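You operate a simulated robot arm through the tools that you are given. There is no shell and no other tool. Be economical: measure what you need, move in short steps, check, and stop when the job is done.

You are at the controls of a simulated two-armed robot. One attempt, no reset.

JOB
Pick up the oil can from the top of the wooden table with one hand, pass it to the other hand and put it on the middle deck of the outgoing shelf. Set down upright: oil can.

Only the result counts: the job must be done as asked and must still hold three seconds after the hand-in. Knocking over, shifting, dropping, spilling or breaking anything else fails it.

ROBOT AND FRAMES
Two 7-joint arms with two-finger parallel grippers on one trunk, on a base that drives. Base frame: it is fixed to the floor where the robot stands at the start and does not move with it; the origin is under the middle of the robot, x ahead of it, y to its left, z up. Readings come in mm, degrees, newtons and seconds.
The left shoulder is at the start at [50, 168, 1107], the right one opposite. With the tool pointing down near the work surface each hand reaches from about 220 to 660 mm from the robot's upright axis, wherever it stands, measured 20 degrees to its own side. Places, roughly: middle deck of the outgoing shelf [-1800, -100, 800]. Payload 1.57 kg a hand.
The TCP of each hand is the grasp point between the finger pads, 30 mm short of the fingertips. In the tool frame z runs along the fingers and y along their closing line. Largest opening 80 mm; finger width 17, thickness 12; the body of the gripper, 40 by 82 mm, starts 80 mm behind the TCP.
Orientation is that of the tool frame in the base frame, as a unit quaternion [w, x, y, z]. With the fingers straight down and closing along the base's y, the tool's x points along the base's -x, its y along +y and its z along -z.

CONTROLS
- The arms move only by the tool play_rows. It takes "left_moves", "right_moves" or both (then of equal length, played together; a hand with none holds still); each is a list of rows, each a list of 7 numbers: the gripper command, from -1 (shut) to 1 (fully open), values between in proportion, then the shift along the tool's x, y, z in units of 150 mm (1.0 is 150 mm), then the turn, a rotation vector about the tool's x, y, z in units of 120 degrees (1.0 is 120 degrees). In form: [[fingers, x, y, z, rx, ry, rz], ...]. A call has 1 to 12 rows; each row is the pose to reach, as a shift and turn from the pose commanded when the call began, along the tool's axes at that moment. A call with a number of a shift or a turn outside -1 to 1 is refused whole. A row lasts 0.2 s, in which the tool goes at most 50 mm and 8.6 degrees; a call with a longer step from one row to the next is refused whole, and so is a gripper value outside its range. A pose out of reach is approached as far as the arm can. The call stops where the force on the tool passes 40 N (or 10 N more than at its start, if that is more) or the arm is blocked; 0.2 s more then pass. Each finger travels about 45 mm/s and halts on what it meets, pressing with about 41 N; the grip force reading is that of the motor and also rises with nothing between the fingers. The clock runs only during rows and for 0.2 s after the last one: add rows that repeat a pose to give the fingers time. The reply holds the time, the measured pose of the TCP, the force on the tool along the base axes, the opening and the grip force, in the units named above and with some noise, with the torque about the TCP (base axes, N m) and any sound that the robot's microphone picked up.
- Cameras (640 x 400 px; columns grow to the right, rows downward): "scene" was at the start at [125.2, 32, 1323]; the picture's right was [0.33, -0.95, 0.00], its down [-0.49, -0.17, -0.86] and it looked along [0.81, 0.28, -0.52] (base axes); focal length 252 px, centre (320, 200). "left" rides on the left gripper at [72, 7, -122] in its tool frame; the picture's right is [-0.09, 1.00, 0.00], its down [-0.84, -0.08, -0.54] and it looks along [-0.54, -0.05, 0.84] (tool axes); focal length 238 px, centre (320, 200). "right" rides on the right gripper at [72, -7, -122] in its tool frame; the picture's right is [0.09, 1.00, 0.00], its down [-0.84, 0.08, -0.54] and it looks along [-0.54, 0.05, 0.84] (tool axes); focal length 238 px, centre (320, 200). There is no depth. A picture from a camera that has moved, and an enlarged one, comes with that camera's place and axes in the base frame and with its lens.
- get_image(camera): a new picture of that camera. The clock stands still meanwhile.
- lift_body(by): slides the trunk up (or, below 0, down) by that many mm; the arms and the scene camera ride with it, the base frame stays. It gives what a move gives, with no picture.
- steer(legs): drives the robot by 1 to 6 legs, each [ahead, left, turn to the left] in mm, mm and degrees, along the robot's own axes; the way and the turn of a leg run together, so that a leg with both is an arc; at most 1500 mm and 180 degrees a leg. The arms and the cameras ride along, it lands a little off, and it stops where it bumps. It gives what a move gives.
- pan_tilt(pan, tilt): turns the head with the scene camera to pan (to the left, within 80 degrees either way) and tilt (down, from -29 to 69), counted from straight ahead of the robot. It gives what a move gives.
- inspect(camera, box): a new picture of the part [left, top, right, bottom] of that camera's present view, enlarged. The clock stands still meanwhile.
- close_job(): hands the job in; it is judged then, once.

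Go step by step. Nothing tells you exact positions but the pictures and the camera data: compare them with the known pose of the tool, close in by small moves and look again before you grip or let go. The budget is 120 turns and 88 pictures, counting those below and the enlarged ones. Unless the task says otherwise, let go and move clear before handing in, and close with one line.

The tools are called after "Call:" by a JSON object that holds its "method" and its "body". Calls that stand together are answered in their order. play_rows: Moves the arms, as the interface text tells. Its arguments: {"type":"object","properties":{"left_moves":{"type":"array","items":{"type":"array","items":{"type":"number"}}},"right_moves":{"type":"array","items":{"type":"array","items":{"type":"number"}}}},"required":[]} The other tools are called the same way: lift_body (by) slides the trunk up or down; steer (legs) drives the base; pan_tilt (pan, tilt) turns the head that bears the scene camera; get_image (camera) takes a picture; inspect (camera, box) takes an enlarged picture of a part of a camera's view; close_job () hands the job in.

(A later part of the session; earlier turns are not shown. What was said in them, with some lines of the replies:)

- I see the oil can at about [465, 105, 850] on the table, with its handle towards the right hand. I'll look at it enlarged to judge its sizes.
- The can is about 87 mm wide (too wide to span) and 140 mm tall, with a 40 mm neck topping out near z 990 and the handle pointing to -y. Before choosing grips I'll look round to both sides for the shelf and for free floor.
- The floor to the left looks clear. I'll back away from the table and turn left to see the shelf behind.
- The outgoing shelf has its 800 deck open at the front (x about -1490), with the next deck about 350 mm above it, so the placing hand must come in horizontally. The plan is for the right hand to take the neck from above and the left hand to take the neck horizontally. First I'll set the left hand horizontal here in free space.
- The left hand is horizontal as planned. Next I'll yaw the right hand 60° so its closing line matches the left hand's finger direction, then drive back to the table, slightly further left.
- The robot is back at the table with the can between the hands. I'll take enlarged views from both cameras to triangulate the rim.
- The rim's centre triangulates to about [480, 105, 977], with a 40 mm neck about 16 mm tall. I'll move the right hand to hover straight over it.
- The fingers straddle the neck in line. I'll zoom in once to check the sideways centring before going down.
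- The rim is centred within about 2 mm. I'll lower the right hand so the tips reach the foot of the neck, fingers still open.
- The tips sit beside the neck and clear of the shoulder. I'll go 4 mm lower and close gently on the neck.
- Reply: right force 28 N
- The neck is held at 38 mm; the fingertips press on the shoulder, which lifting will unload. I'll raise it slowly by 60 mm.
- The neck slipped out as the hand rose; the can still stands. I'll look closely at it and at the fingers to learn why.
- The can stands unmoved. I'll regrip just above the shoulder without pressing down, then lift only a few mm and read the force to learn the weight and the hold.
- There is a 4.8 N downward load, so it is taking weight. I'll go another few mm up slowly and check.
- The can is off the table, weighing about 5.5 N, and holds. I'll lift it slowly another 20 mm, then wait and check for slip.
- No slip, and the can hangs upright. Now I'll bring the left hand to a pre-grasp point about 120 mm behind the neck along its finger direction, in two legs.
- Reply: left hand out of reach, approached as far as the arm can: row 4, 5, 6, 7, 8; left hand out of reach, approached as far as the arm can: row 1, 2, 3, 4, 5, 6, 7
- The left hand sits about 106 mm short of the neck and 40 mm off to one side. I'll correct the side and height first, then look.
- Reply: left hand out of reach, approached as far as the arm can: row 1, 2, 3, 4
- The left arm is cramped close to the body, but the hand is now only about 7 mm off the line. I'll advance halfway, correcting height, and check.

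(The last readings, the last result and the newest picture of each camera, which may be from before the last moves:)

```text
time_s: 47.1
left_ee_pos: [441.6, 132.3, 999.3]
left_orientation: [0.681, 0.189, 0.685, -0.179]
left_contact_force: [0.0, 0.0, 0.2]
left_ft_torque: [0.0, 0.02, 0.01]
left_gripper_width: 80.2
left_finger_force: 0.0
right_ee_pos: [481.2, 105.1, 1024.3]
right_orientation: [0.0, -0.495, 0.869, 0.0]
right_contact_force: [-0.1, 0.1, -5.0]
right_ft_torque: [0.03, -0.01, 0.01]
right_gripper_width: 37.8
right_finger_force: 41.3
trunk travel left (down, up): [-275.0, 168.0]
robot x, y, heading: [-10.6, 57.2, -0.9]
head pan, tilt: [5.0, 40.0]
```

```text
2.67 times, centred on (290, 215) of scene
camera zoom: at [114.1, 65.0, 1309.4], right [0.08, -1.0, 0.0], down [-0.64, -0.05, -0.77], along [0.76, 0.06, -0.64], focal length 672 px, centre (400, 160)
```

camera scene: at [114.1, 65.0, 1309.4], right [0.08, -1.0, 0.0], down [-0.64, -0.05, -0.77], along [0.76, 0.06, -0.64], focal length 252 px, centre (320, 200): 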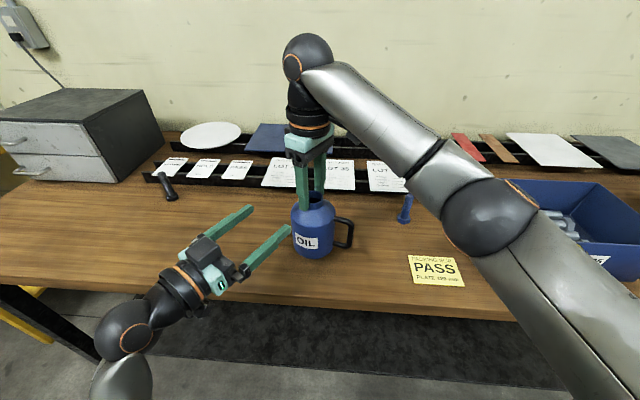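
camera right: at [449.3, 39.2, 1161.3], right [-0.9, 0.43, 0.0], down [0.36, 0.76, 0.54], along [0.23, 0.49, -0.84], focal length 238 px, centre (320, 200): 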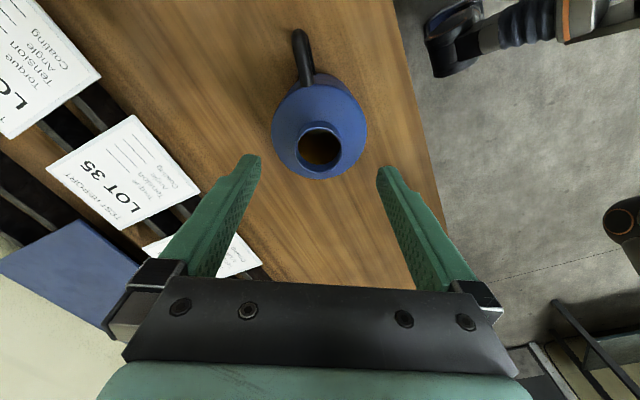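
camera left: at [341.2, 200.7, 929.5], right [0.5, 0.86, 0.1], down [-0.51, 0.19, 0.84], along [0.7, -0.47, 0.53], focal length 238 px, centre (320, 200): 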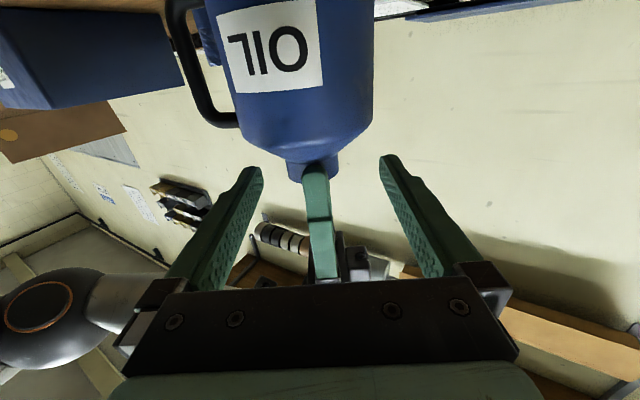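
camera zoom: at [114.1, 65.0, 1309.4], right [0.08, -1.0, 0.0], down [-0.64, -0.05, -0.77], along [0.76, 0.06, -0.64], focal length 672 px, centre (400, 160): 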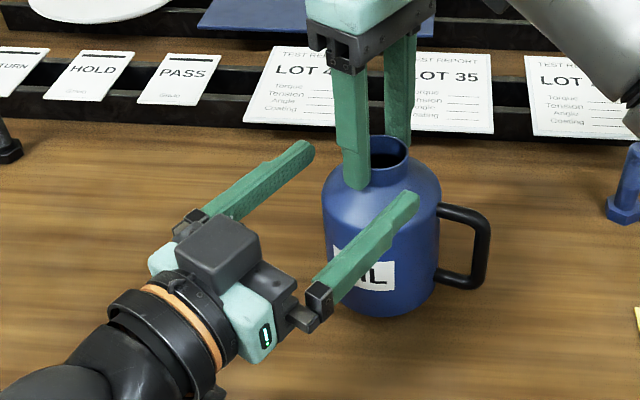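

The fingers straddle the neck and the right hand's fingers, with about 48 mm left to go. I'll advance to the neck with the height at 1003.

Call:
{"method": "play_rows", "body": {"left_moves": [[1, -0.025, -0.023, 0.08, 0, 0, 0], [1, -0.025, -0.023, 0.16, 0, 0, 0], [1, -0.025, -0.023, 0.24, 0, 0, 0], [1, -0.025, -0.023, 0.318, 0, 0, 0], [1, -0.025, -0.023, 0.318, 0, 0, 0]]}}

Call:
{"method": "get_image", "body": {"camera": "left"}}

Call:
{"method": "inspect", "body": {"camera": "scene", "box": [220, 150, 380, 260]}}

Call:
{"method": "inspect", "body": {"camera": "right", "box": [200, 90, 440, 240]}}

```text
time_s: 48.3
left_ee_pos: [483.0, 102.8, 1002.4]
left_orientation: [0.681, 0.19, 0.684, -0.18]
left_contact_force: [0.8, -0.1, 0.7]
left_ft_torque: [0.02, 0.01, -0.01]
left_gripper_width: 79.8
left_finger_force: 0.0
right_ee_pos: [481.5, 105.8, 1024.4]
right_orientation: [-0.001, -0.495, 0.869, 0.0]
right_contact_force: [0.1, -0.6, -4.9]
right_ft_torque: [0.05, 0.0, 0.0]
right_gripper_width: 37.9
right_finger_force: 40.7
trunk travel left (down, up): [-275.0, 168.0]
robot x, y, heading: [-14.3, 59.4, -0.7]
head pan, tilt: [5.0, 40.0]
```

```text
54 pictures are left
camera left: at [381.1, 172.6, 933.2], right [0.5, 0.86, 0.1], down [-0.51, 0.19, 0.84], along [0.7, -0.48, 0.53], focal length 238 px, centre (320, 200)
```

left: 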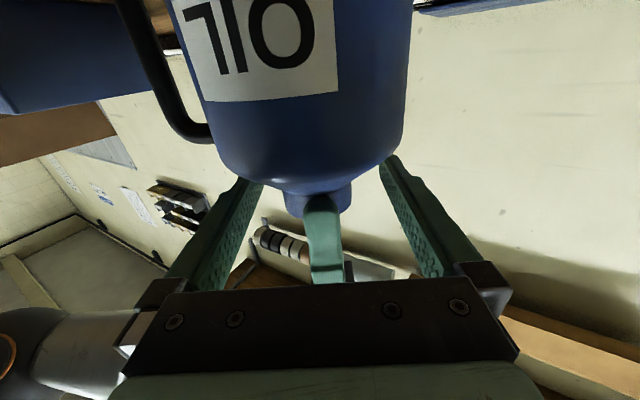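

```text
3.64 times, centred on (300, 205) of scene
camera zoom: at [114.1, 65.0, 1309.4], right [0.08, -1.0, 0.0], down [-0.64, -0.05, -0.77], along [0.76, 0.06, -0.64], focal length 916 px, centre (393, 182)
```

zoom: 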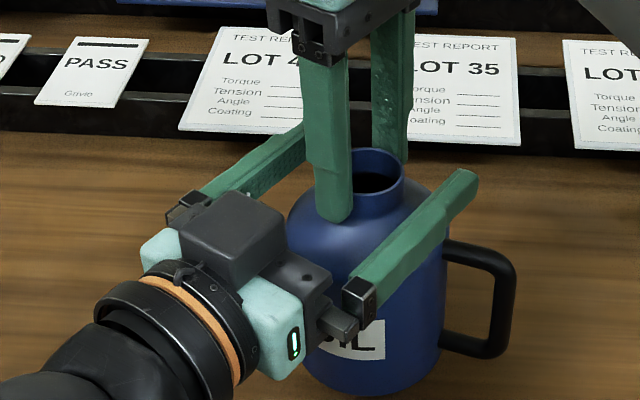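

```text
2.67 times, centred on (320, 165) of right
camera zoom: at [450.1, 40.4, 1145.6], right [-0.9, 0.43, 0.0], down [0.36, 0.76, 0.54], along [0.23, 0.49, -0.84], focal length 636 px, centre (320, 293)
```

zoom: 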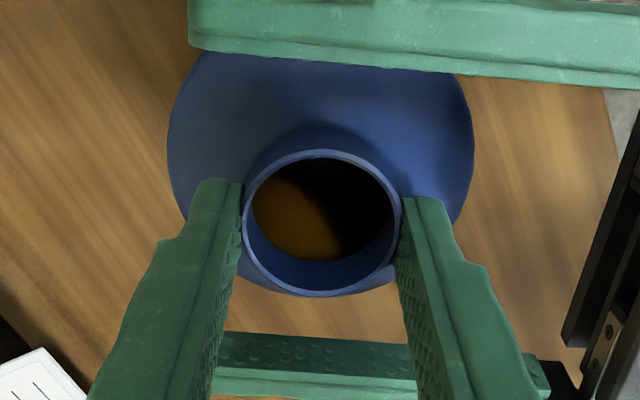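

The left fingers surround the neck crosswise to the right hand's fingers. I'll shift 2.5 mm sideways to centre, then close.

Call:
{"method": "play_rows", "body": {"left_moves": [[1, -0.004, 0.017, 0, 0, 0, 0], [0.3, -0.004, 0.017, 0, 0, 0, 0], [0, -0.004, 0.017, 0, 0, 0, 0], [-1, -0.004, 0.017, 0, 0, 0, 0], [-1, -0.004, 0.017, 0, 0, 0, 0], [-1, -0.004, 0.017, 0, 0, 0, 0], [-1, -0.004, 0.017, 0, 0, 0, 0]]}}

Call:
{"method": "inspect", "body": {"camera": "right", "box": [200, 90, 440, 240]}}

Call:
{"method": "inspect", "body": {"camera": "scene", "box": [220, 150, 380, 260]}}

```text
time_s: 49.9
left_ee_pos: [481.9, 102.6, 1007.7]
left_orientation: [0.682, 0.188, 0.682, -0.188]
left_contact_force: [-1.4, -4.4, 4.4]
left_ft_torque: [-0.06, 0.03, 0.03]
left_gripper_width: 38.2
left_finger_force: 40.9
right_ee_pos: [482.3, 106.5, 1024.4]
right_orientation: [0.001, -0.496, 0.869, 0.0]
right_contact_force: [-0.1, 2.9, -9.2]
right_ft_torque: [0.17, -0.01, -0.01]
right_gripper_width: 37.9
right_finger_force: 41.7
trunk travel left (down, up): [-275.0, 168.0]
robot x, y, heading: [-10.9, 60.1, -0.5]
head pan, tilt: [5.0, 40.0]
```

```text
2.67 times, centred on (320, 165) of right
camera zoom: at [450.1, 40.6, 1145.3], right [-0.9, 0.43, 0.0], down [0.36, 0.76, 0.54], along [0.23, 0.49, -0.84], focal length 636 px, centre (320, 293)
```

zoom: 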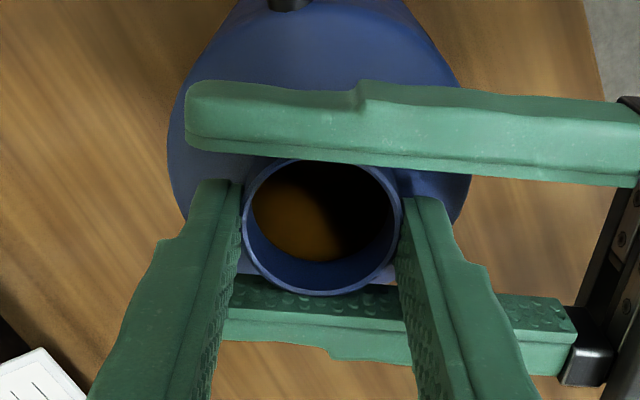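

```text
3.64 times, centred on (300, 205) of scene
camera zoom: at [114.1, 65.0, 1309.4], right [0.08, -1.0, 0.0], down [-0.64, -0.05, -0.77], along [0.76, 0.06, -0.64], focal length 916 px, centre (393, 182)
```

zoom: 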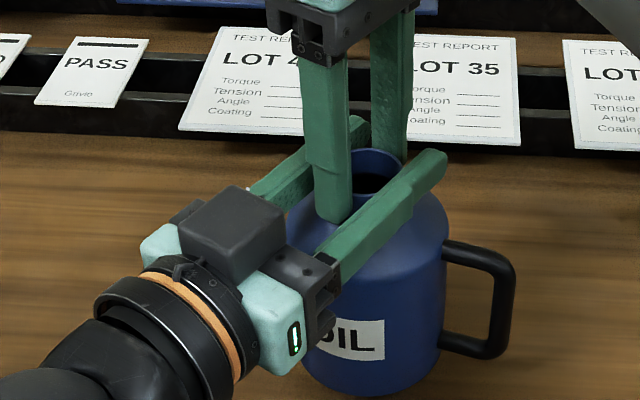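

Both hands are on the neck, but the left ended about 4–5 mm higher than intended. I'll open it a little, lower 4 mm and close again for a fuller hold.

Call:
{"method": "play_rows", "body": {"left_moves": [[0.5, 0, 0, 0, 0, 0, 0], [0.5, 0, 0, 0, 0, 0, 0], [0.5, 0.029, 0, 0, 0, 0, 0], [0.5, 0.029, 0, 0, 0, 0, 0]]}}

Call:
{"method": "inspect", "body": {"camera": "left", "box": [220, 130, 420, 255]}}

```text
time_s: 50.9
left_ee_pos: [481.6, 103.6, 1003.0]
left_orientation: [0.682, 0.187, 0.682, -0.187]
left_contact_force: [0.2, 0.3, -0.5]
left_ft_torque: [-0.04, -0.01, -0.02]
left_gripper_width: 59.8
left_finger_force: 0.0
right_ee_pos: [480.3, 105.5, 1023.9]
right_orientation: [0.0, -0.494, 0.869, 0.0]
right_contact_force: [0.0, -0.5, -4.8]
right_ft_torque: [0.04, -0.06, 0.0]
right_gripper_width: 38.0
right_finger_force: 40.9
trunk travel left (down, up): [-275.0, 168.0]
robot x, y, heading: [-10.4, 58.5, -0.6]
head pan, tilt: [5.0, 40.0]
```

```text
3.20 times, centred on (320, 192) of left
camera zoom: at [381.2, 171.1, 931.2], right [0.51, 0.86, 0.09], down [-0.51, 0.21, 0.84], along [0.7, -0.47, 0.54], focal length 763 px, centre (320, 224)
```

zoom: 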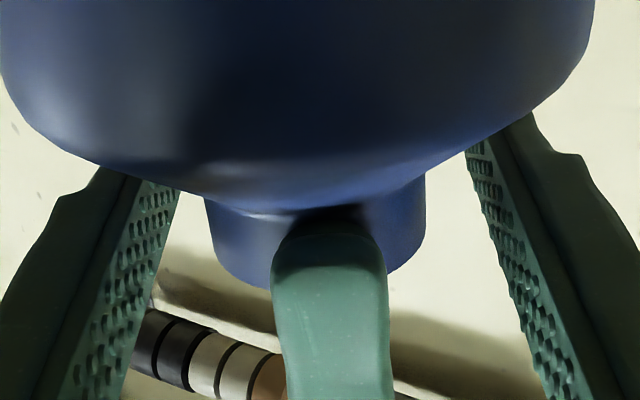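

At z 1003 with the neck centred, I'll close the left hand again.

Call:
{"method": "play_rows", "body": {"left_moves": [[0, 0, 0.006, 0, 0, 0, 0], [-1, 0, 0.006, 0, 0, 0, 0], [-1, 0, 0.006, 0, 0, 0, 0], [-1, 0, 0.006, 0, 0, 0, 0], [-1, 0, 0.006, 0, 0, 0, 0]]}}

Call:
{"method": "inspect", "body": {"camera": "left", "box": [220, 130, 420, 255]}}

```text
time_s: 52.1
left_ee_pos: [482.2, 103.8, 1002.6]
left_orientation: [0.681, 0.187, 0.682, -0.188]
left_contact_force: [-10.0, -8.7, 0.4]
left_ft_torque: [-0.03, -0.01, -0.01]
left_gripper_width: 38.0
left_finger_force: 41.0
right_ee_pos: [481.5, 106.5, 1024.1]
right_orientation: [0.0, -0.496, 0.869, 0.001]
right_contact_force: [9.7, 8.9, -4.5]
right_ft_torque: [0.24, -0.26, -0.01]
right_gripper_width: 37.8
right_finger_force: 41.2
trunk travel left (down, up): [-275.0, 168.0]
robot x, y, heading: [-11.5, 58.1, -0.5]
head pan, tilt: [5.0, 40.0]
```

```text
3.20 times, centred on (320, 192) of left
camera zoom: at [381.5, 171.3, 931.3], right [0.51, 0.86, 0.09], down [-0.5, 0.21, 0.84], along [0.7, -0.47, 0.54], focal length 763 px, centre (320, 224)
```

zoom: 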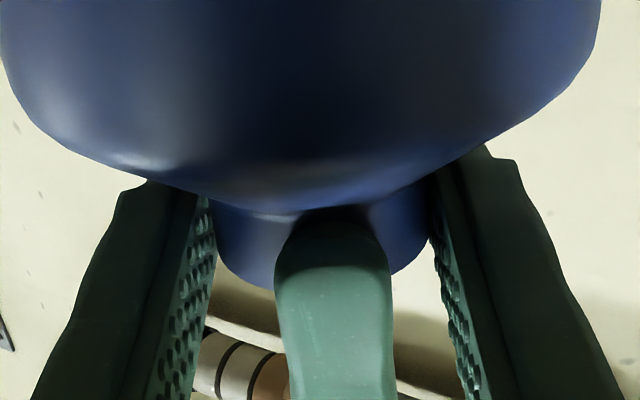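

The left hand now holds the full neck. I'll open the right hand and raise it clear.

Call:
{"method": "play_rows", "body": {"right_moves": [[0, 0, 0, 0, 0, 0, 0], [0.5, 0, 0, 0, 0, 0, 0], [0.5, 0, 0, 0, 0, 0, 0], [0.5, 0, 0, 0, 0, 0, 0]]}}

Call:
{"method": "inspect", "body": {"camera": "right", "box": [200, 90, 440, 240]}}

```text
time_s: 53.1
left_ee_pos: [482.4, 104.2, 1002.5]
left_orientation: [0.682, 0.187, 0.682, -0.187]
left_contact_force: [-1.1, 0.3, 0.5]
left_ft_torque: [0.02, -0.02, 0.01]
left_gripper_width: 38.4
left_finger_force: 41.3
right_ee_pos: [481.5, 104.4, 1023.9]
right_orientation: [0.0, -0.495, 0.869, 0.0]
right_contact_force: [-0.1, 0.0, 0.3]
right_ft_torque: [-0.02, -0.01, 0.0]
right_gripper_width: 60.2
right_finger_force: 0.1
trunk travel left (down, up): [-275.0, 168.0]
robot x, y, heading: [-10.6, 55.7, -0.6]
head pan, tilt: [5.0, 40.0]
```

```text
2.67 times, centred on (320, 165) of right
camera zoom: at [450.2, 40.3, 1145.6], right [-0.9, 0.43, 0.0], down [0.36, 0.76, 0.54], along [0.23, 0.49, -0.84], focal length 636 px, centre (320, 293)
```

zoom: 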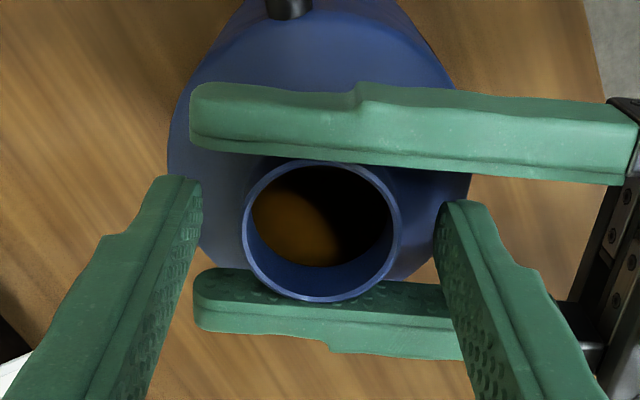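

The left hand shows no weight load, so I'll check from the scene camera whether the can is still hanging before moving on.

Call:
{"method": "inspect", "body": {"camera": "scene", "box": [220, 150, 380, 270]}}

Call:
{"method": "inspect", "body": {"camera": "left", "box": [220, 130, 420, 255]}}

```text
3.33 times, centred on (300, 210) of scene
camera zoom: at [114.1, 65.0, 1309.4], right [0.08, -1.0, 0.0], down [-0.64, -0.05, -0.77], along [0.76, 0.06, -0.64], focal length 840 px, centre (387, 167)
```

zoom: 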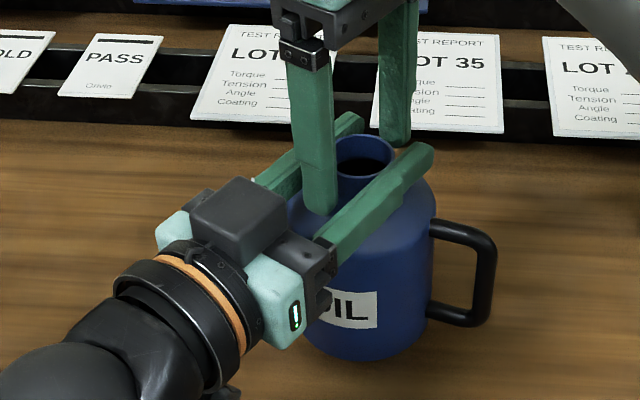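

```text
3.20 times, centred on (320, 192) of left
camera zoom: at [381.9, 172.1, 931.2], right [0.51, 0.86, 0.09], down [-0.51, 0.21, 0.84], along [0.7, -0.47, 0.54], focal length 763 px, centre (320, 224)
```

zoom: 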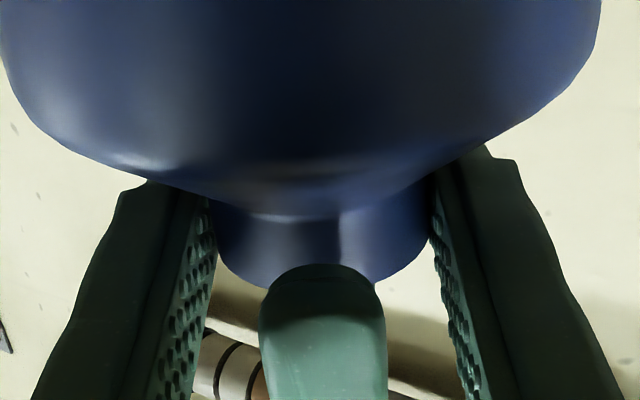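

The can hasn't moved relative to the left hand, so it is held. I'll raise the right hand clear and then lift the left slightly to verify.

Call:
{"method": "play_rows", "body": {"right_moves": [[0.5, 0, 0, -0.06, 0, 0, 0], [0.5, 0, 0, -0.14, 0, 0, 0], [0.5, 0, 0, -0.24, 0, 0, 0], [0.5, 0, 0, -0.4, 0, 0, 0], [0.5, 0, 0, -0.6, 0, 0, 0], [0.5, 0, 0, -0.8, 0, 0, 0]]}}

Call:
{"method": "inspect", "body": {"camera": "scene", "box": [220, 150, 380, 270]}}

```text
time_s: 54.5
left_ee_pos: [481.5, 104.0, 1002.4]
left_orientation: [0.682, 0.187, 0.682, -0.187]
left_contact_force: [-1.1, 0.2, 0.4]
left_ft_torque: [-0.02, -0.01, 0.04]
left_gripper_width: 38.2
left_finger_force: 40.8
right_ee_pos: [478.5, 105.7, 1144.9]
right_orientation: [0.002, -0.495, 0.869, 0.0]
right_contact_force: [0.2, -0.3, 1.0]
right_ft_torque: [-0.02, 0.03, -0.03]
right_gripper_width: 59.9
right_finger_force: 0.1
trunk travel left (down, up): [-275.0, 168.0]
robot x, y, heading: [-10.1, 57.6, -0.7]
head pan, tilt: [5.0, 40.0]
```

```text
3.33 times, centred on (300, 210) of scene
camera zoom: at [113.5, 65.3, 1309.4], right [0.08, -1.0, 0.0], down [-0.64, -0.05, -0.77], along [0.76, 0.06, -0.64], focal length 840 px, centre (387, 167)
```

zoom: 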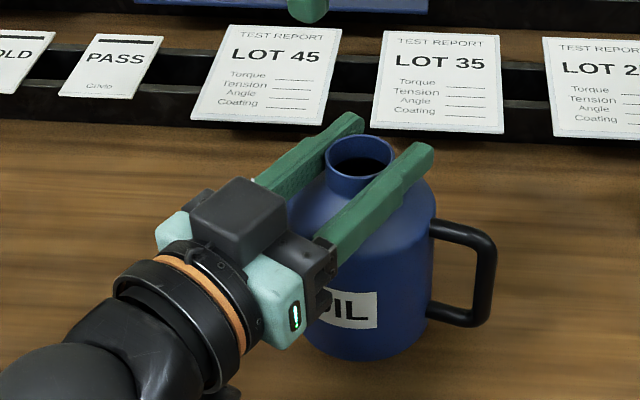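

The can hangs in the left hand about 25 mm above the table. I'll lift it slowly by another 50 mm to prove the hold.

Call:
{"method": "play_rows", "body": {"left_moves": [[-1, -0.015, 0, 0, 0, 0, 0], [-1, -0.04, 0, 0, 0, 0, 0], [-1, -0.07, 0, 0, 0, 0, 0], [-1, -0.1, 0, 0, 0, 0, 0], [-1, -0.13, 0, 0, 0, 0, 0], [-1, -0.16, 0, 0, 0, 0, 0], [-1, -0.19, 0, 0, 0, 0, 0], [-1, -0.22, 0, 0, 0, 0, 0], [-1, -0.25, 0, 0, 0, 0, 0], [-1, -0.28, 0, 0, 0, 0, 0], [-1, -0.31, 0, 0, 0, 0, 0], [-1, -0.333, 0, 0, 0, 0, 0]]}}

Call:
{"method": "get_image", "body": {"camera": "scene"}}

```text
time_s: 57.1
left_ee_pos: [483.2, 103.8, 1053.4]
left_orientation: [0.682, 0.187, 0.682, -0.186]
left_contact_force: [0.6, 0.1, -6.0]
left_ft_torque: [0.0, -0.01, -0.02]
left_gripper_width: 38.1
left_finger_force: 41.3
right_ee_pos: [479.7, 104.9, 1144.8]
right_orientation: [0.001, -0.495, 0.869, 0.0]
right_contact_force: [0.5, -0.5, 0.1]
right_ft_torque: [0.02, 0.01, -0.03]
right_gripper_width: 60.0
right_finger_force: 0.1
trunk travel left (down, up): [-275.0, 168.0]
robot x, y, heading: [-9.9, 58.9, -0.8]
head pan, tilt: [5.0, 40.0]
```

```text
43 pictures are left
camera scene: at [114.1, 65.0, 1309.4], right [0.08, -1.0, 0.0], down [-0.64, -0.05, -0.77], along [0.76, 0.06, -0.64], focal length 252 px, centre (320, 200)
```

scene: 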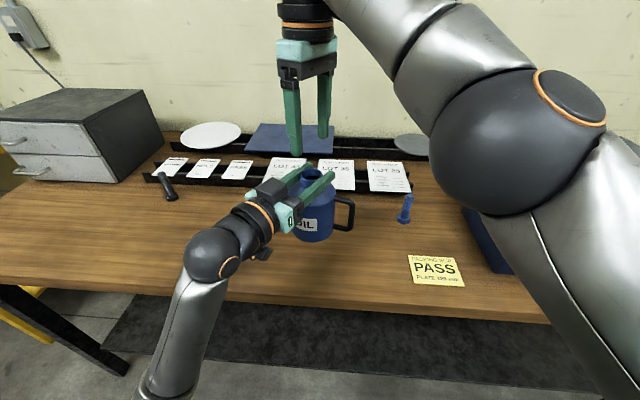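

The left hand carries the can's weight (6 N) firmly. Next I'll tuck the right hand back beside the robot so that it will not meet the shelf.

Call:
{"method": "play_rows", "body": {"right_moves": [[0.5, 0.21, 0.03, 0, 0, 0, 0], [0.5, 0.42, 0.06, 0, 0, 0, 0], [0.5, 0.63, 0.09, 0, 0, 0, 0], [0.5, 0.84, 0.117, 0, 0, 0, 0]]}}

Call:
{"method": "play_rows", "body": {"right_moves": [[0.5, 0.21, 0.03, 0, 0, 0, 0], [0.5, 0.42, 0.06, 0, 0, 0, 0], [0.5, 0.63, 0.09, 0, 0, 0, 0], [0.5, 0.84, 0.117, 0, 0, 0, 0]]}}

Call:
{"method": "play_rows", "body": {"right_moves": [[0.5, 0.21, 0.03, 0, 0, 0, 0], [0.5, 0.42, 0.06, 0, 0, 0, 0], [0.5, 0.63, 0.09, 0, 0, 0, 0], [0.5, 0.84, 0.117, 0, 0, 0, 0]]}}

Call:
{"method": "get_image", "body": {"camera": "scene"}}

```text
time_s: 58.1
left_ee_pos: [483.0, 104.0, 1053.2]
left_orientation: [0.682, 0.186, 0.683, -0.185]
left_contact_force: [-0.7, 0.0, -5.2]
left_ft_torque: [0.0, 0.0, -0.01]
left_gripper_width: 38.3
left_finger_force: 41.1
right_ee_pos: [401.1, 5.8, 1144.5]
right_orientation: [0.0, -0.495, 0.869, 0.0]
right_contact_force: [0.7, 0.5, 0.7]
right_ft_torque: [0.01, 0.0, -0.02]
right_gripper_width: 59.6
right_finger_force: 0.1
trunk travel left (down, up): [-275.0, 168.0]
robot x, y, heading: [-8.6, 56.2, -0.5]
head pan, tilt: [5.0, 40.0]
```

```text
time_s: 59.1
left_ee_pos: [482.5, 104.5, 1052.8]
left_orientation: [0.682, 0.187, 0.682, -0.187]
left_contact_force: [-1.0, -0.8, -5.1]
left_ft_torque: [-0.03, -0.01, -0.01]
left_gripper_width: 38.2
left_finger_force: 41.2
right_ee_pos: [321.6, -93.9, 1143.7]
right_orientation: [0.0, -0.495, 0.869, 0.0]
right_contact_force: [-0.4, -0.1, 0.7]
right_ft_torque: [0.01, 0.02, 0.0]
right_gripper_width: 60.0
right_finger_force: 0.1
trunk travel left (down, up): [-275.0, 168.0]
robot x, y, heading: [-11.2, 56.8, -0.7]
head pan, tilt: [5.0, 40.0]
```

```text
time_s: 60.1
left_ee_pos: [482.6, 104.2, 1053.2]
left_orientation: [0.682, 0.186, 0.682, -0.186]
left_contact_force: [-0.4, -0.4, -5.2]
left_ft_torque: [0.01, 0.0, -0.02]
left_gripper_width: 38.1
left_finger_force: 41.4
right_ee_pos: [241.5, -191.6, 1144.0]
right_orientation: [0.0, -0.496, 0.869, 0.0]
right_contact_force: [0.3, 0.5, 0.3]
right_ft_torque: [-0.02, 0.01, -0.04]
right_gripper_width: 60.0
right_finger_force: 0.1
trunk travel left (down, up): [-275.0, 168.0]
robot x, y, heading: [-9.0, 56.1, -0.7]
head pan, tilt: [5.0, 40.0]
```

```text
42 pictures are left
camera scene: at [113.7, 64.7, 1309.4], right [0.08, -1.0, 0.0], down [-0.64, -0.05, -0.77], along [0.76, 0.06, -0.64], focal length 252 px, centre (320, 200)
```

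scene: 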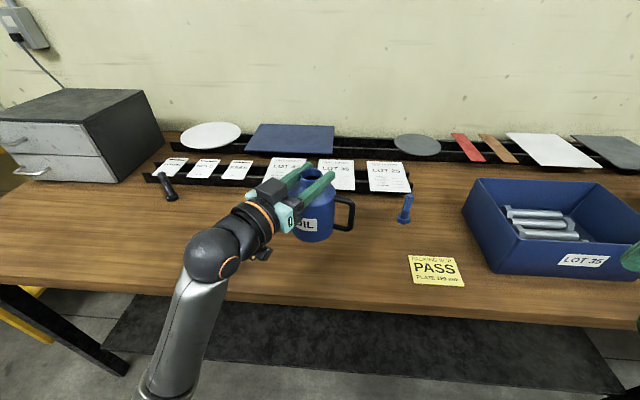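

The scene is clear and the can hangs straight. I'll back away from the table and turn to face the shelf.

Call:
{"method": "steer", "body": {"legs": [[-450, 0, 0], [0, 0, 90]]}}

Call:
{"method": "steer", "body": {"legs": [[0, 0, 90]]}}

Call:
{"method": "pan_tilt", "body": {"pan": 0, "tilt": 28}}

Call:
{"method": "get_image", "body": {"camera": "scene"}}

```text
time_s: 66.6
left_ee_pos: [-502.8, 555.2, 1051.8]
left_orientation: [0.614, -0.35, 0.615, 0.349]
left_contact_force: [-0.7, -0.3, -4.3]
left_ft_torque: [0.04, 0.01, 0.01]
left_gripper_width: 38.0
left_finger_force: 41.3
right_ee_pos: [-206.5, 313.6, 1144.0]
right_orientation: [0.0, 0.964, -0.265, 0.0]
right_contact_force: [-0.1, 0.1, -0.6]
right_ft_torque: [0.02, 0.0, -0.01]
right_gripper_width: 60.0
right_finger_force: 0.0
trunk travel left (down, up): [-275.0, 168.0]
robot x, y, heading: [-458.5, 61.2, 89.2]
head pan, tilt: [5.0, 40.0]
```

```text
time_s: 70.9
left_ee_pos: [-951.5, 7.6, 1053.1]
left_orientation: [-0.183, 0.684, -0.183, -0.683]
left_contact_force: [-0.5, 0.2, -4.8]
left_ft_torque: [-0.03, 0.02, 0.02]
left_gripper_width: 38.1
left_finger_force: 40.7
right_ee_pos: [-713.7, 307.2, 1143.8]
right_orientation: [0.0, 0.866, 0.5, 0.0]
right_contact_force: [-0.2, 0.5, -0.9]
right_ft_torque: [0.0, -0.02, -0.01]
right_gripper_width: 59.9
right_finger_force: 0.2
trunk travel left (down, up): [-275.0, 168.0]
robot x, y, heading: [-459.8, 60.3, 179.8]
head pan, tilt: [5.0, 40.0]
```

```text
time_s: 71.6
left_ee_pos: [-951.0, 9.0, 1051.9]
left_orientation: [-0.183, 0.683, -0.183, -0.683]
left_contact_force: [0.2, 0.0, -5.9]
left_ft_torque: [-0.01, -0.02, 0.01]
left_gripper_width: 38.0
left_finger_force: 40.5
right_ee_pos: [-712.7, 306.9, 1144.1]
right_orientation: [0.0, 0.866, 0.5, 0.0]
right_contact_force: [-0.1, 0.4, -0.6]
right_ft_torque: [-0.04, -0.01, -0.01]
right_gripper_width: 60.2
right_finger_force: 0.1
trunk travel left (down, up): [-275.0, 168.0]
robot x, y, heading: [-459.0, 58.1, 179.9]
head pan, tilt: [0.0, 28.0]
```

```text
41 pictures are left
camera scene: at [-588.5, 64.3, 1327.8], right [0.0, 1.0, 0.0], down [0.47, 0.0, -0.88], along [-0.88, 0.0, -0.47], focal length 252 px, centre (320, 200)
```

scene: 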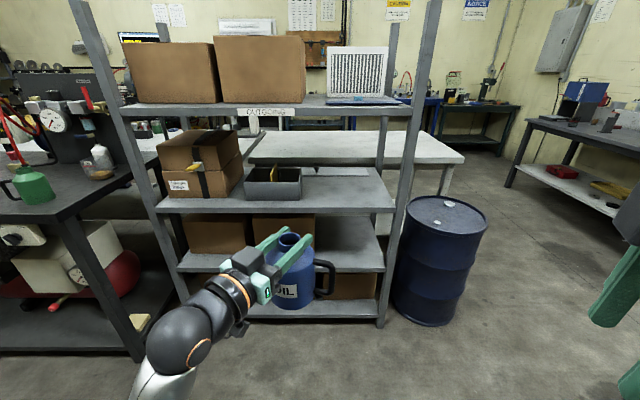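

Facing the outgoing shelf: the 800 deck holds boxes at left and a grey tray, with free space to the right. I'll enlarge it.

Call:
{"method": "inspect", "body": {"camera": "scene", "box": [150, 90, 420, 240]}}

```text
2.37 times, centred on (285, 165) of scene
camera zoom: at [-588.5, 64.3, 1327.8], right [0.0, 1.0, 0.0], down [0.47, 0.0, -0.88], along [-0.88, 0.0, -0.47], focal length 597 px, centre (403, 283)
```

zoom: 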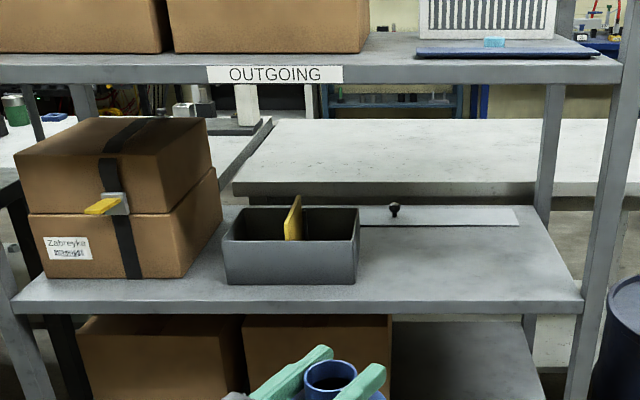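

Taking the deck at z 800, its front edge is near x -1522. The area x -1540 to -1840, y 0 to 370 is free, so I'll aim for about [-1630, 190]. I'll lower the trunk 60 mm, shift right and approach partway.

Call:
{"method": "lift_body", "body": {"by": -60}}

Call:
{"method": "steer", "body": {"legs": [[0, -180, 0], [450, 0, 0]]}}

Call:
{"method": "get_image", "body": {"camera": "scene"}}

```text
time_s: 72.6
left_ee_pos: [-950.7, 8.1, 992.3]
left_orientation: [-0.182, 0.684, -0.183, -0.682]
left_contact_force: [0.2, 0.2, -5.1]
left_ft_torque: [-0.01, 0.01, -0.01]
left_gripper_width: 38.3
left_finger_force: 41.2
right_ee_pos: [-712.7, 306.8, 1084.5]
right_orientation: [0.0, 0.866, 0.499, 0.0]
right_contact_force: [0.3, -0.1, -0.3]
right_ft_torque: [-0.01, 0.03, 0.01]
right_gripper_width: 59.9
right_finger_force: 0.0
trunk travel left (down, up): [-215.0, 228.0]
robot x, y, heading: [-460.4, 60.7, 180.0]
head pan, tilt: [0.0, 28.0]
```

```text
time_s: 76.5
left_ee_pos: [-1400.7, 192.9, 991.1]
left_orientation: [-0.185, 0.683, -0.185, -0.682]
left_contact_force: [0.7, 1.0, -5.4]
left_ft_torque: [-0.01, 0.02, 0.0]
left_gripper_width: 38.3
left_finger_force: 40.8
right_ee_pos: [-1161.0, 489.8, 1084.1]
right_orientation: [0.0, 0.867, 0.498, 0.0]
right_contact_force: [-0.5, 0.2, 0.7]
right_ft_torque: [-0.02, 0.01, 0.02]
right_gripper_width: 60.1
right_finger_force: 0.0
trunk travel left (down, up): [-215.0, 228.0]
robot x, y, heading: [-908.6, 243.3, 179.7]
head pan, tilt: [0.0, 28.0]
```

```text
39 pictures are left
camera scene: at [-1038.7, 246.2, 1267.8], right [0.01, 1.0, 0.0], down [0.47, 0.0, -0.88], along [-0.88, 0.01, -0.47], focal length 252 px, centre (320, 200)
```

scene: 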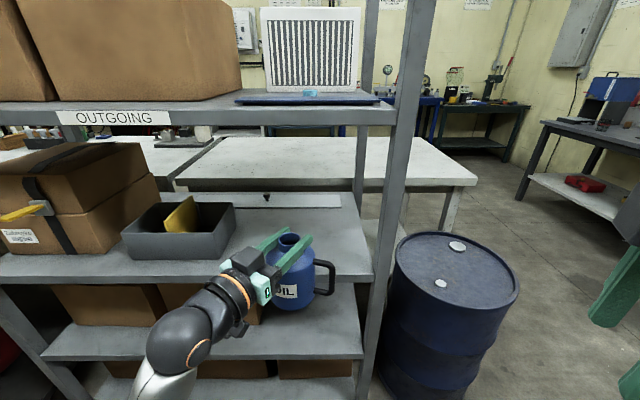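

The estimate of the deck edge repeats at [-1523, y, 800]. I'll drive 150 mm further in, the can's base staying about 65 mm above the deck, and look.

Call:
{"method": "steer", "body": {"legs": [[150, 0, 0]]}}

Call:
{"method": "play_rows", "body": {"left_moves": [[-1, 0, -0.04, 0.07, 0, 0, 0], [-1, 0, -0.08, 0.14, 0, 0, 0], [-1, 0, -0.12, 0.21, 0, 0, 0], [-1, 0, -0.16, 0.28, 0, 0, 0], [-1, 0, -0.2, 0.35, 0, 0, 0], [-1, 0, -0.24, 0.42, 0, 0, 0], [-1, 0, -0.267, 0.467, 0, 0, 0], [-1, 0, -0.267, 0.467, 0, 0, 0]]}}

Call:
{"method": "get_image", "body": {"camera": "scene"}}

Call:
{"method": "get_image", "body": {"camera": "left"}}

```text
time_s: 77.8
left_ee_pos: [-1551.2, 192.1, 991.9]
left_orientation: [-0.184, 0.683, -0.184, -0.682]
left_contact_force: [0.3, -0.5, -5.8]
left_ft_torque: [-0.01, 0.0, -0.02]
left_gripper_width: 38.2
left_finger_force: 41.1
right_ee_pos: [-1311.1, 490.4, 1084.8]
right_orientation: [0.0, 0.867, 0.499, 0.0]
right_contact_force: [-0.5, 0.6, 0.6]
right_ft_torque: [0.0, -0.04, -0.01]
right_gripper_width: 59.8
right_finger_force: 0.1
trunk travel left (down, up): [-215.0, 228.0]
robot x, y, heading: [-1053.7, 242.7, 179.6]
head pan, tilt: [0.0, 28.0]
```

```text
time_s: 79.6
left_ee_pos: [-1591.4, 259.2, 986.7]
left_orientation: [-0.176, 0.687, -0.188, -0.679]
left_contact_force: [-0.9, 0.6, -5.0]
left_ft_torque: [-0.03, 0.02, 0.01]
left_gripper_width: 38.4
left_finger_force: 40.9
right_ee_pos: [-1311.8, 490.8, 1085.6]
right_orientation: [0.0, 0.867, 0.498, 0.0]
right_contact_force: [-0.6, 0.4, -0.7]
right_ft_torque: [0.04, -0.02, 0.04]
right_gripper_width: 60.0
right_finger_force: 0.1
trunk travel left (down, up): [-215.0, 228.0]
robot x, y, heading: [-1058.8, 240.2, 179.9]
head pan, tilt: [0.0, 28.0]
```

```text
38 pictures are left
camera scene: at [-1187.8, 247.1, 1267.9], right [0.01, 1.0, 0.0], down [0.47, 0.0, -0.88], along [-0.88, 0.0, -0.47], focal length 252 px, centre (320, 200)
```

scene: 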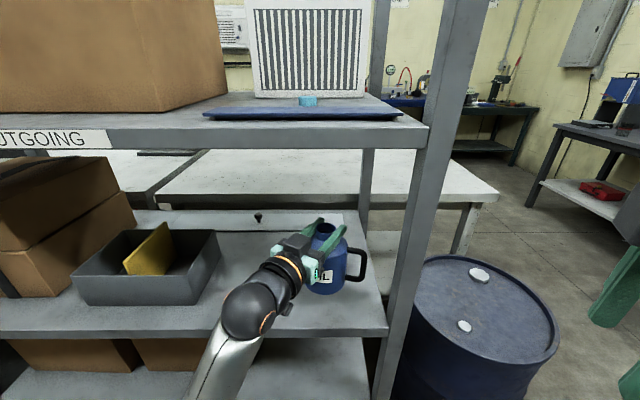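

```text
37 pictures are left
camera left: at [-1487.6, 190.8, 916.9], right [-0.5, -0.86, 0.1], down [0.5, -0.19, 0.84], along [-0.71, 0.47, 0.53], focal length 238 px, centre (320, 200)
```

left: 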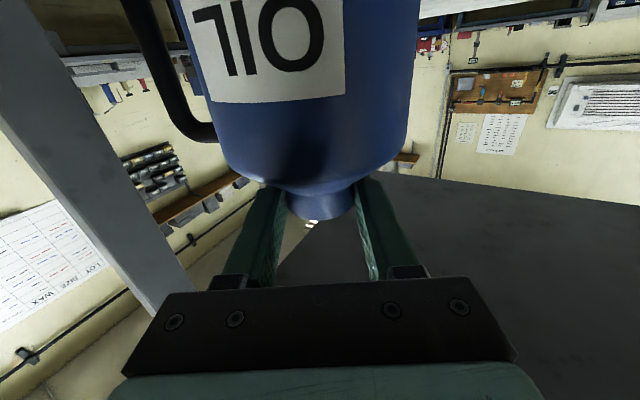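

I moved along the wrong side direction: the can is at [-1591, 259], still clear of the post. I'll correct by 68 mm along the tool's +y to reach about [-1625, 200].

Call:
{"method": "play_rows", "body": {"left_moves": [[-1, 0, 0.06, 0, 0, 0, 0], [-1, 0, 0.13, 0, 0, 0, 0], [-1, 0, 0.2, 0, 0, 0, 0], [-1, 0, 0.27, 0, 0, 0, 0], [-1, 0, 0.34, 0, 0, 0, 0], [-1, 0, 0.41, 0, 0, 0, 0], [-1, 0, 0.453, 0, 0, 0, 0], [-1, 0, 0.453, 0, 0, 0, 0]]}}

Call:
{"method": "get_image", "body": {"camera": "scene"}}

Call:
{"method": "get_image", "body": {"camera": "left"}}

```text
time_s: 81.4
left_ee_pos: [-1625.5, 202.9, 992.4]
left_orientation: [-0.184, 0.684, -0.185, -0.682]
left_contact_force: [0.7, -0.8, -6.4]
left_ft_torque: [0.01, 0.01, 0.03]
left_gripper_width: 38.3
left_finger_force: 41.6
right_ee_pos: [-1312.7, 490.7, 1084.5]
right_orientation: [-0.001, 0.867, 0.498, 0.0]
right_contact_force: [0.3, -0.9, 0.1]
right_ft_torque: [0.0, -0.04, -0.01]
right_gripper_width: 60.2
right_finger_force: 0.1
trunk travel left (down, up): [-215.0, 228.0]
robot x, y, heading: [-1058.1, 244.3, 179.5]
head pan, tilt: [0.0, 28.0]
```

```text
36 pictures are left
camera scene: at [-1187.9, 247.0, 1267.9], right [0.01, 1.0, 0.0], down [0.47, 0.0, -0.88], along [-0.88, 0.0, -0.47], focal length 252 px, centre (320, 200)
```

scene: 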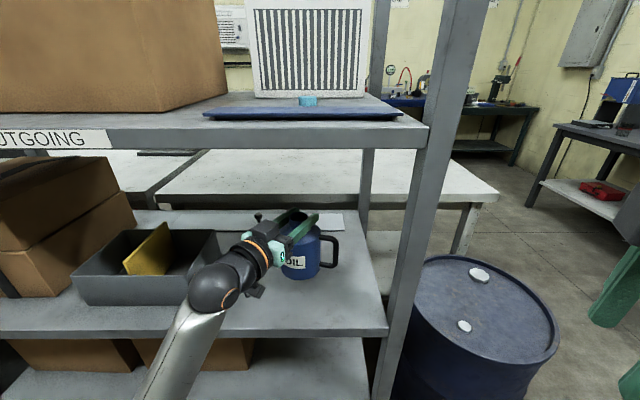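

```text
35 pictures are left
camera left: at [-1521.4, 136.5, 921.2], right [-0.5, -0.86, 0.09], down [0.51, -0.21, 0.84], along [-0.7, 0.47, 0.54], focal length 238 px, centre (320, 200)
```

left: 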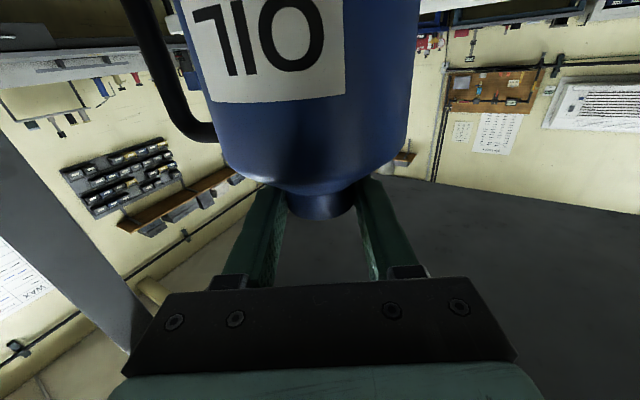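

The can is over the free deck at about [-1625, 203]. I'll lower the trunk by 55 mm, leaving about 10–15 mm, then check.

Call:
{"method": "lift_body", "body": {"by": -55}}

Call:
{"method": "inspect", "body": {"camera": "scene", "box": [180, 170, 400, 320]}}

```text
time_s: 82.4
left_ee_pos: [-1624.1, 205.9, 936.7]
left_orientation: [-0.184, 0.684, -0.184, -0.682]
left_contact_force: [0.0, 0.1, -4.7]
left_ft_torque: [0.02, 0.0, 0.05]
left_gripper_width: 38.2
left_finger_force: 40.7
right_ee_pos: [-1310.5, 490.2, 1030.2]
right_orientation: [-0.001, 0.867, 0.498, 0.001]
right_contact_force: [-0.4, -0.6, 0.0]
right_ft_torque: [0.0, -0.01, 0.02]
right_gripper_width: 59.8
right_finger_force: 0.0
trunk travel left (down, up): [-160.0, 283.0]
robot x, y, heading: [-1054.3, 244.8, 179.8]
head pan, tilt: [0.0, 28.0]
```

```text
2.67 times, centred on (290, 245) of scene
camera zoom: at [-1187.7, 247.0, 1212.9], right [0.01, 1.0, 0.0], down [0.47, 0.0, -0.88], along [-0.88, 0.0, -0.47], focal length 672 px, centre (400, 80)
```

zoom: 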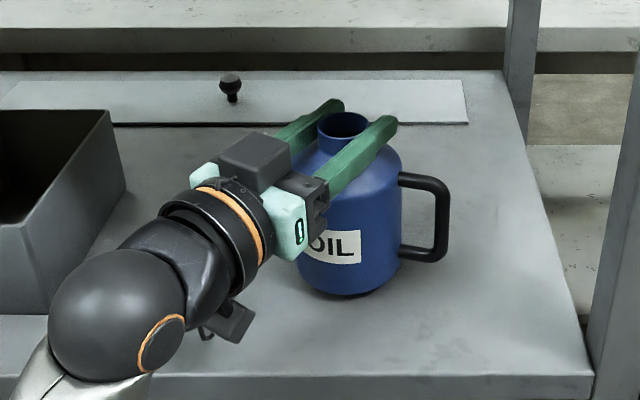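

There's a small gap left beneath the can. I'll lower it 9 mm in fine steps and read the force.

Call:
{"method": "play_rows", "body": {"left_moves": [[-1, 0.01, 0, 0, 0, 0, 0], [-1, 0.02, 0, 0, 0, 0, 0], [-1, 0.03, 0, 0, 0, 0, 0], [-1, 0.04, 0, 0, 0, 0, 0], [-1, 0.05, 0, 0, 0, 0, 0], [-1, 0.06, 0, 0, 0, 0, 0], [-1, 0.06, 0, 0, 0, 0, 0]]}}

Call:
{"method": "inspect", "body": {"camera": "scene", "box": [270, 200, 370, 290]}}

```text
time_s: 84.0
left_ee_pos: [-1624.2, 204.5, 927.2]
left_orientation: [-0.184, 0.684, -0.185, -0.681]
left_contact_force: [0.0, -1.0, -6.0]
left_ft_torque: [0.01, -0.01, 0.0]
left_gripper_width: 38.1
left_finger_force: 41.1
right_ee_pos: [-1311.5, 489.8, 1028.4]
right_orientation: [0.0, 0.867, 0.498, 0.0]
right_contact_force: [-0.5, -0.5, 0.5]
right_ft_torque: [-0.01, 0.01, 0.01]
right_gripper_width: 60.0
right_finger_force: 0.1
trunk travel left (down, up): [-160.0, 283.0]
robot x, y, heading: [-1057.2, 242.1, 179.7]
head pan, tilt: [0.0, 28.0]
```

```text
4.44 times, centred on (320, 245) of scene
camera zoom: at [-1187.8, 247.0, 1212.9], right [0.01, 1.0, 0.0], down [0.47, 0.0, -0.88], along [-0.88, 0.0, -0.47], focal length 1120 px, centre (320, 0)
```

zoom: 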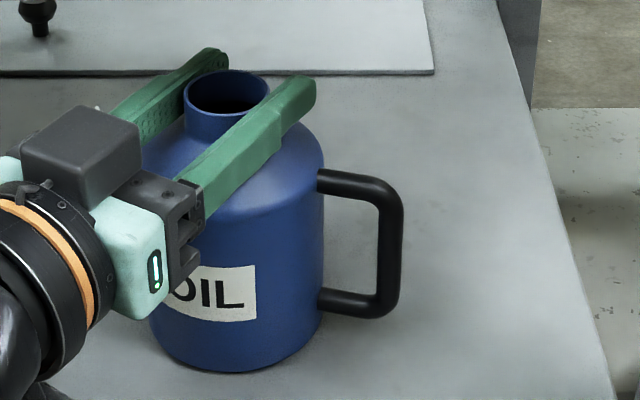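

Still a full 6 N load, so it isn't touching yet. I'll lower 3 mm at a time until the load shifts.

Call:
{"method": "play_rows", "body": {"left_moves": [[-1, 0.007, 0, 0, 0, 0, 0], [-1, 0.013, 0, 0, 0, 0, 0], [-1, 0.02, 0, 0, 0, 0, 0], [-1, 0.02, 0, 0, 0, 0, 0]]}}

Call:
{"method": "play_rows", "body": {"left_moves": [[-1, 0.005, 0, 0, 0, 0, 0], [-1, 0.01, 0, 0, 0, 0, 0], [-1, 0.01, 0, 0, 0, 0, 0]]}}

```text
time_s: 85.0
left_ee_pos: [-1624.4, 203.4, 924.6]
left_orientation: [-0.184, 0.684, -0.185, -0.681]
left_contact_force: [-0.1, -1.5, -5.0]
left_ft_torque: [0.0, -0.02, 0.05]
left_gripper_width: 38.1
left_finger_force: 40.7
right_ee_pos: [-1311.1, 491.1, 1028.9]
right_orientation: [0.0, 0.867, 0.498, 0.0]
right_contact_force: [-0.6, -0.2, 0.1]
right_ft_torque: [0.0, -0.04, -0.01]
right_gripper_width: 60.1
right_finger_force: 0.1
trunk travel left (down, up): [-160.0, 283.0]
robot x, y, heading: [-1059.2, 242.8, 179.6]
head pan, tilt: [0.0, 28.0]
```

```text
time_s: 85.8
left_ee_pos: [-1623.5, 204.1, 924.2]
left_orientation: [-0.185, 0.683, -0.185, -0.682]
left_contact_force: [-0.4, -0.3, -1.1]
left_ft_torque: [0.02, -0.07, 0.01]
left_gripper_width: 38.2
left_finger_force: 40.6
right_ee_pos: [-1312.1, 491.0, 1029.4]
right_orientation: [0.0, 0.867, 0.498, 0.0]
right_contact_force: [-0.8, 0.1, -0.7]
right_ft_torque: [-0.03, -0.01, 0.02]
right_gripper_width: 59.5
right_finger_force: 0.2
trunk travel left (down, up): [-160.0, 283.0]
robot x, y, heading: [-1058.2, 245.9, 179.8]
head pan, tilt: [0.0, 28.0]
```

The load has fallen to 1 N: the can touches the deck. One more mm down, then a look before releasing.

Call:
{"method": "play_rows", "body": {"left_moves": [[-1, 0.006, 0, 0, 0, 0, 0], [-1, 0.006, 0, 0, 0, 0, 0]]}}

Call:
{"method": "inspect", "body": {"camera": "scene", "box": [250, 200, 370, 300]}}

Call:
{"method": "get_image", "body": {"camera": "left"}}

```text
time_s: 86.4
left_ee_pos: [-1625.0, 203.8, 924.7]
left_orientation: [0.184, -0.682, 0.185, 0.683]
left_contact_force: [-1.6, -0.6, 3.9]
left_ft_torque: [-0.16, -0.23, -0.06]
left_gripper_width: 38.3
left_finger_force: 40.6
right_ee_pos: [-1310.6, 491.5, 1029.1]
right_orientation: [-0.001, 0.867, 0.498, 0.001]
right_contact_force: [1.1, 0.4, -0.1]
right_ft_torque: [0.01, 0.05, -0.01]
right_gripper_width: 59.7
right_finger_force: 0.0
trunk travel left (down, up): [-160.0, 283.0]
robot x, y, heading: [-1057.4, 245.3, 179.7]
head pan, tilt: [0.0, 28.0]
```

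```text
4.00 times, centred on (310, 250) of scene
camera zoom: at [-1187.2, 247.0, 1213.1], right [0.01, 1.0, 0.0], down [0.47, 0.0, -0.88], along [-0.88, 0.0, -0.47], focal length 1008 px, centre (360, 0)
```

zoom: 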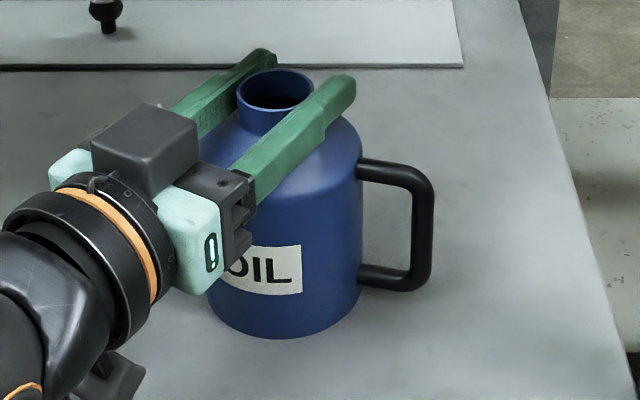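

```text
31 pictures are left
camera left: at [-1521.1, 136.5, 853.0], right [-0.5, -0.86, 0.09], down [0.51, -0.21, 0.84], along [-0.7, 0.47, 0.54], focal length 238 px, centre (320, 200)
```

left: 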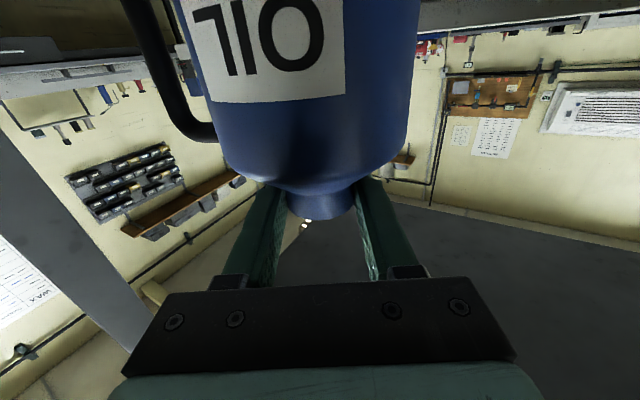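

The can stands upright on the deck and the hand presses lightly (4 N). I'll open the fingers in place.

Call:
{"method": "play_rows", "body": {"left_moves": [[0, 0, 0, 0, 0, 0, 0], [0.3, 0, 0, 0, 0, 0, 0], [0.7, 0, 0, 0, 0, 0, 0], [1, 0, 0, 0, 0, 0, 0], [1, 0, 0, 0, 0, 0, 0]]}}

Call:
{"method": "inspect", "body": {"camera": "scene", "box": [250, 200, 370, 300]}}

```text
time_s: 87.6
left_ee_pos: [-1623.7, 204.4, 923.0]
left_orientation: [-0.185, 0.683, -0.185, -0.682]
left_contact_force: [0.5, -0.2, 0.1]
left_ft_torque: [0.01, 0.01, 0.0]
left_gripper_width: 80.2
left_finger_force: 0.1
right_ee_pos: [-1313.6, 490.7, 1028.7]
right_orientation: [-0.001, 0.867, 0.498, 0.0]
right_contact_force: [0.3, -0.2, -0.2]
right_ft_torque: [-0.01, -0.02, 0.01]
right_gripper_width: 60.3
right_finger_force: 0.1
trunk travel left (down, up): [-160.0, 283.0]
robot x, y, heading: [-1054.8, 246.6, 179.6]
head pan, tilt: [0.0, 28.0]
```

```text
4.00 times, centred on (310, 250) of scene
camera zoom: at [-1187.4, 247.1, 1212.9], right [0.01, 1.0, 0.0], down [0.47, 0.0, -0.88], along [-0.88, 0.0, -0.47], focal length 1008 px, centre (360, 0)
```

zoom: 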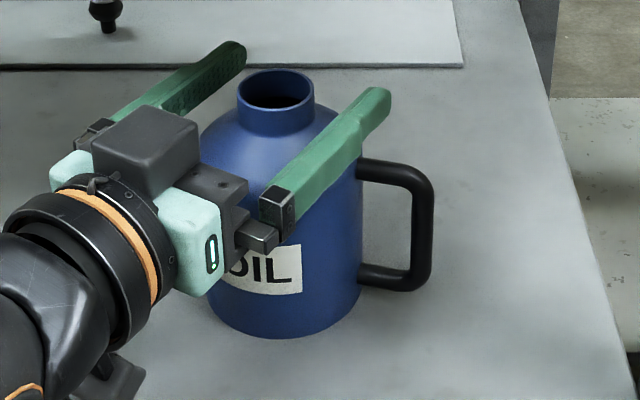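

The can stands free between the open fingers. I'll draw the left hand straight back along its fingers.

Call:
{"method": "play_rows", "body": {"left_moves": [[1, 0, 0, -0.06, 0, 0, 0], [1, 0, 0, -0.13, 0, 0, 0], [1, 0, 0, -0.2, 0, 0, 0], [1, 0, 0, -0.28, 0, 0, 0], [1, 0, 0, -0.36, 0, 0, 0], [1, 0, 0, -0.44, 0, 0, 0], [1, 0, 0, -0.52, 0, 0, 0], [1, 0, 0, -0.6, 0, 0, 0], [1, 0, 0, -0.66, 0, 0, 0]]}}

Call:
{"method": "get_image", "body": {"camera": "scene"}}

```text
time_s: 89.6
left_ee_pos: [-1537.2, 154.1, 924.5]
left_orientation: [-0.183, 0.683, -0.184, -0.682]
left_contact_force: [-0.1, 0.2, 0.9]
left_ft_torque: [-0.03, -0.05, -0.04]
left_gripper_width: 80.2
left_finger_force: 0.1
right_ee_pos: [-1311.2, 490.1, 1029.9]
right_orientation: [0.0, 0.867, 0.498, 0.0]
right_contact_force: [-0.4, 0.0, -0.2]
right_ft_torque: [-0.01, 0.05, 0.05]
right_gripper_width: 60.0
right_finger_force: 0.2
trunk travel left (down, up): [-160.0, 283.0]
robot x, y, heading: [-1059.0, 242.6, 179.6]
head pan, tilt: [0.0, 28.0]
```

```text
29 pictures are left
camera scene: at [-1187.4, 247.0, 1212.9], right [0.01, 1.0, 0.0], down [0.47, 0.0, -0.88], along [-0.88, 0.0, -0.47], focal length 252 px, centre (320, 200)
```

scene: 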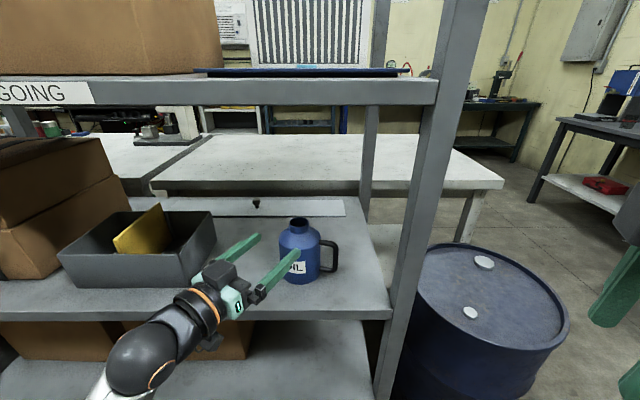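

The can stands upright on its own and the hand is clear of it. I'll back the robot straight out of the shelf and take a last look.

Call:
{"method": "steer", "body": {"legs": [[-250, 0, 0]]}}

Call:
{"method": "get_image", "body": {"camera": "scene"}}

```text
time_s: 91.4
left_ee_pos: [-1290.4, 152.5, 924.4]
left_orientation: [-0.184, 0.683, -0.184, -0.682]
left_contact_force: [-0.3, -0.5, -0.8]
left_ft_torque: [0.01, 0.0, -0.03]
left_gripper_width: 80.1
left_finger_force: 0.0
right_ee_pos: [-1063.3, 488.9, 1030.0]
right_orientation: [0.0, 0.867, 0.498, 0.0]
right_contact_force: [-0.2, -1.6, -0.9]
right_ft_torque: [-0.02, -0.03, 0.02]
right_gripper_width: 60.1
right_finger_force: 0.1
trunk travel left (down, up): [-160.0, 283.0]
robot x, y, heading: [-805.5, 241.8, 179.5]
head pan, tilt: [0.0, 28.0]
```

```text
28 pictures are left
camera scene: at [-939.1, 245.7, 1213.0], right [0.01, 1.0, 0.0], down [0.47, 0.0, -0.88], along [-0.88, 0.0, -0.47], focal length 252 px, centre (320, 200)
```

scene: 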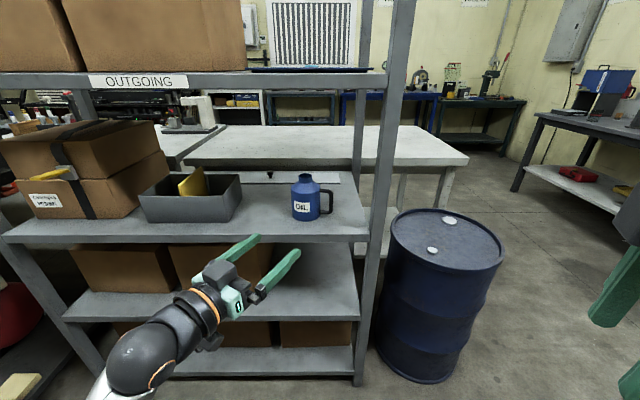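

The oil can stands upright on the 800 mm deck of the outgoing shelf, nothing around it has moved, and the robot is clear. I'm handing in.

Call:
{"method": "close_job", "body": {}}

```text
The job is handed in.
```

The oil can was picked up with the right hand, passed to the left, and set upright on the middle deck of the outgoing shelf. The job is handed in.
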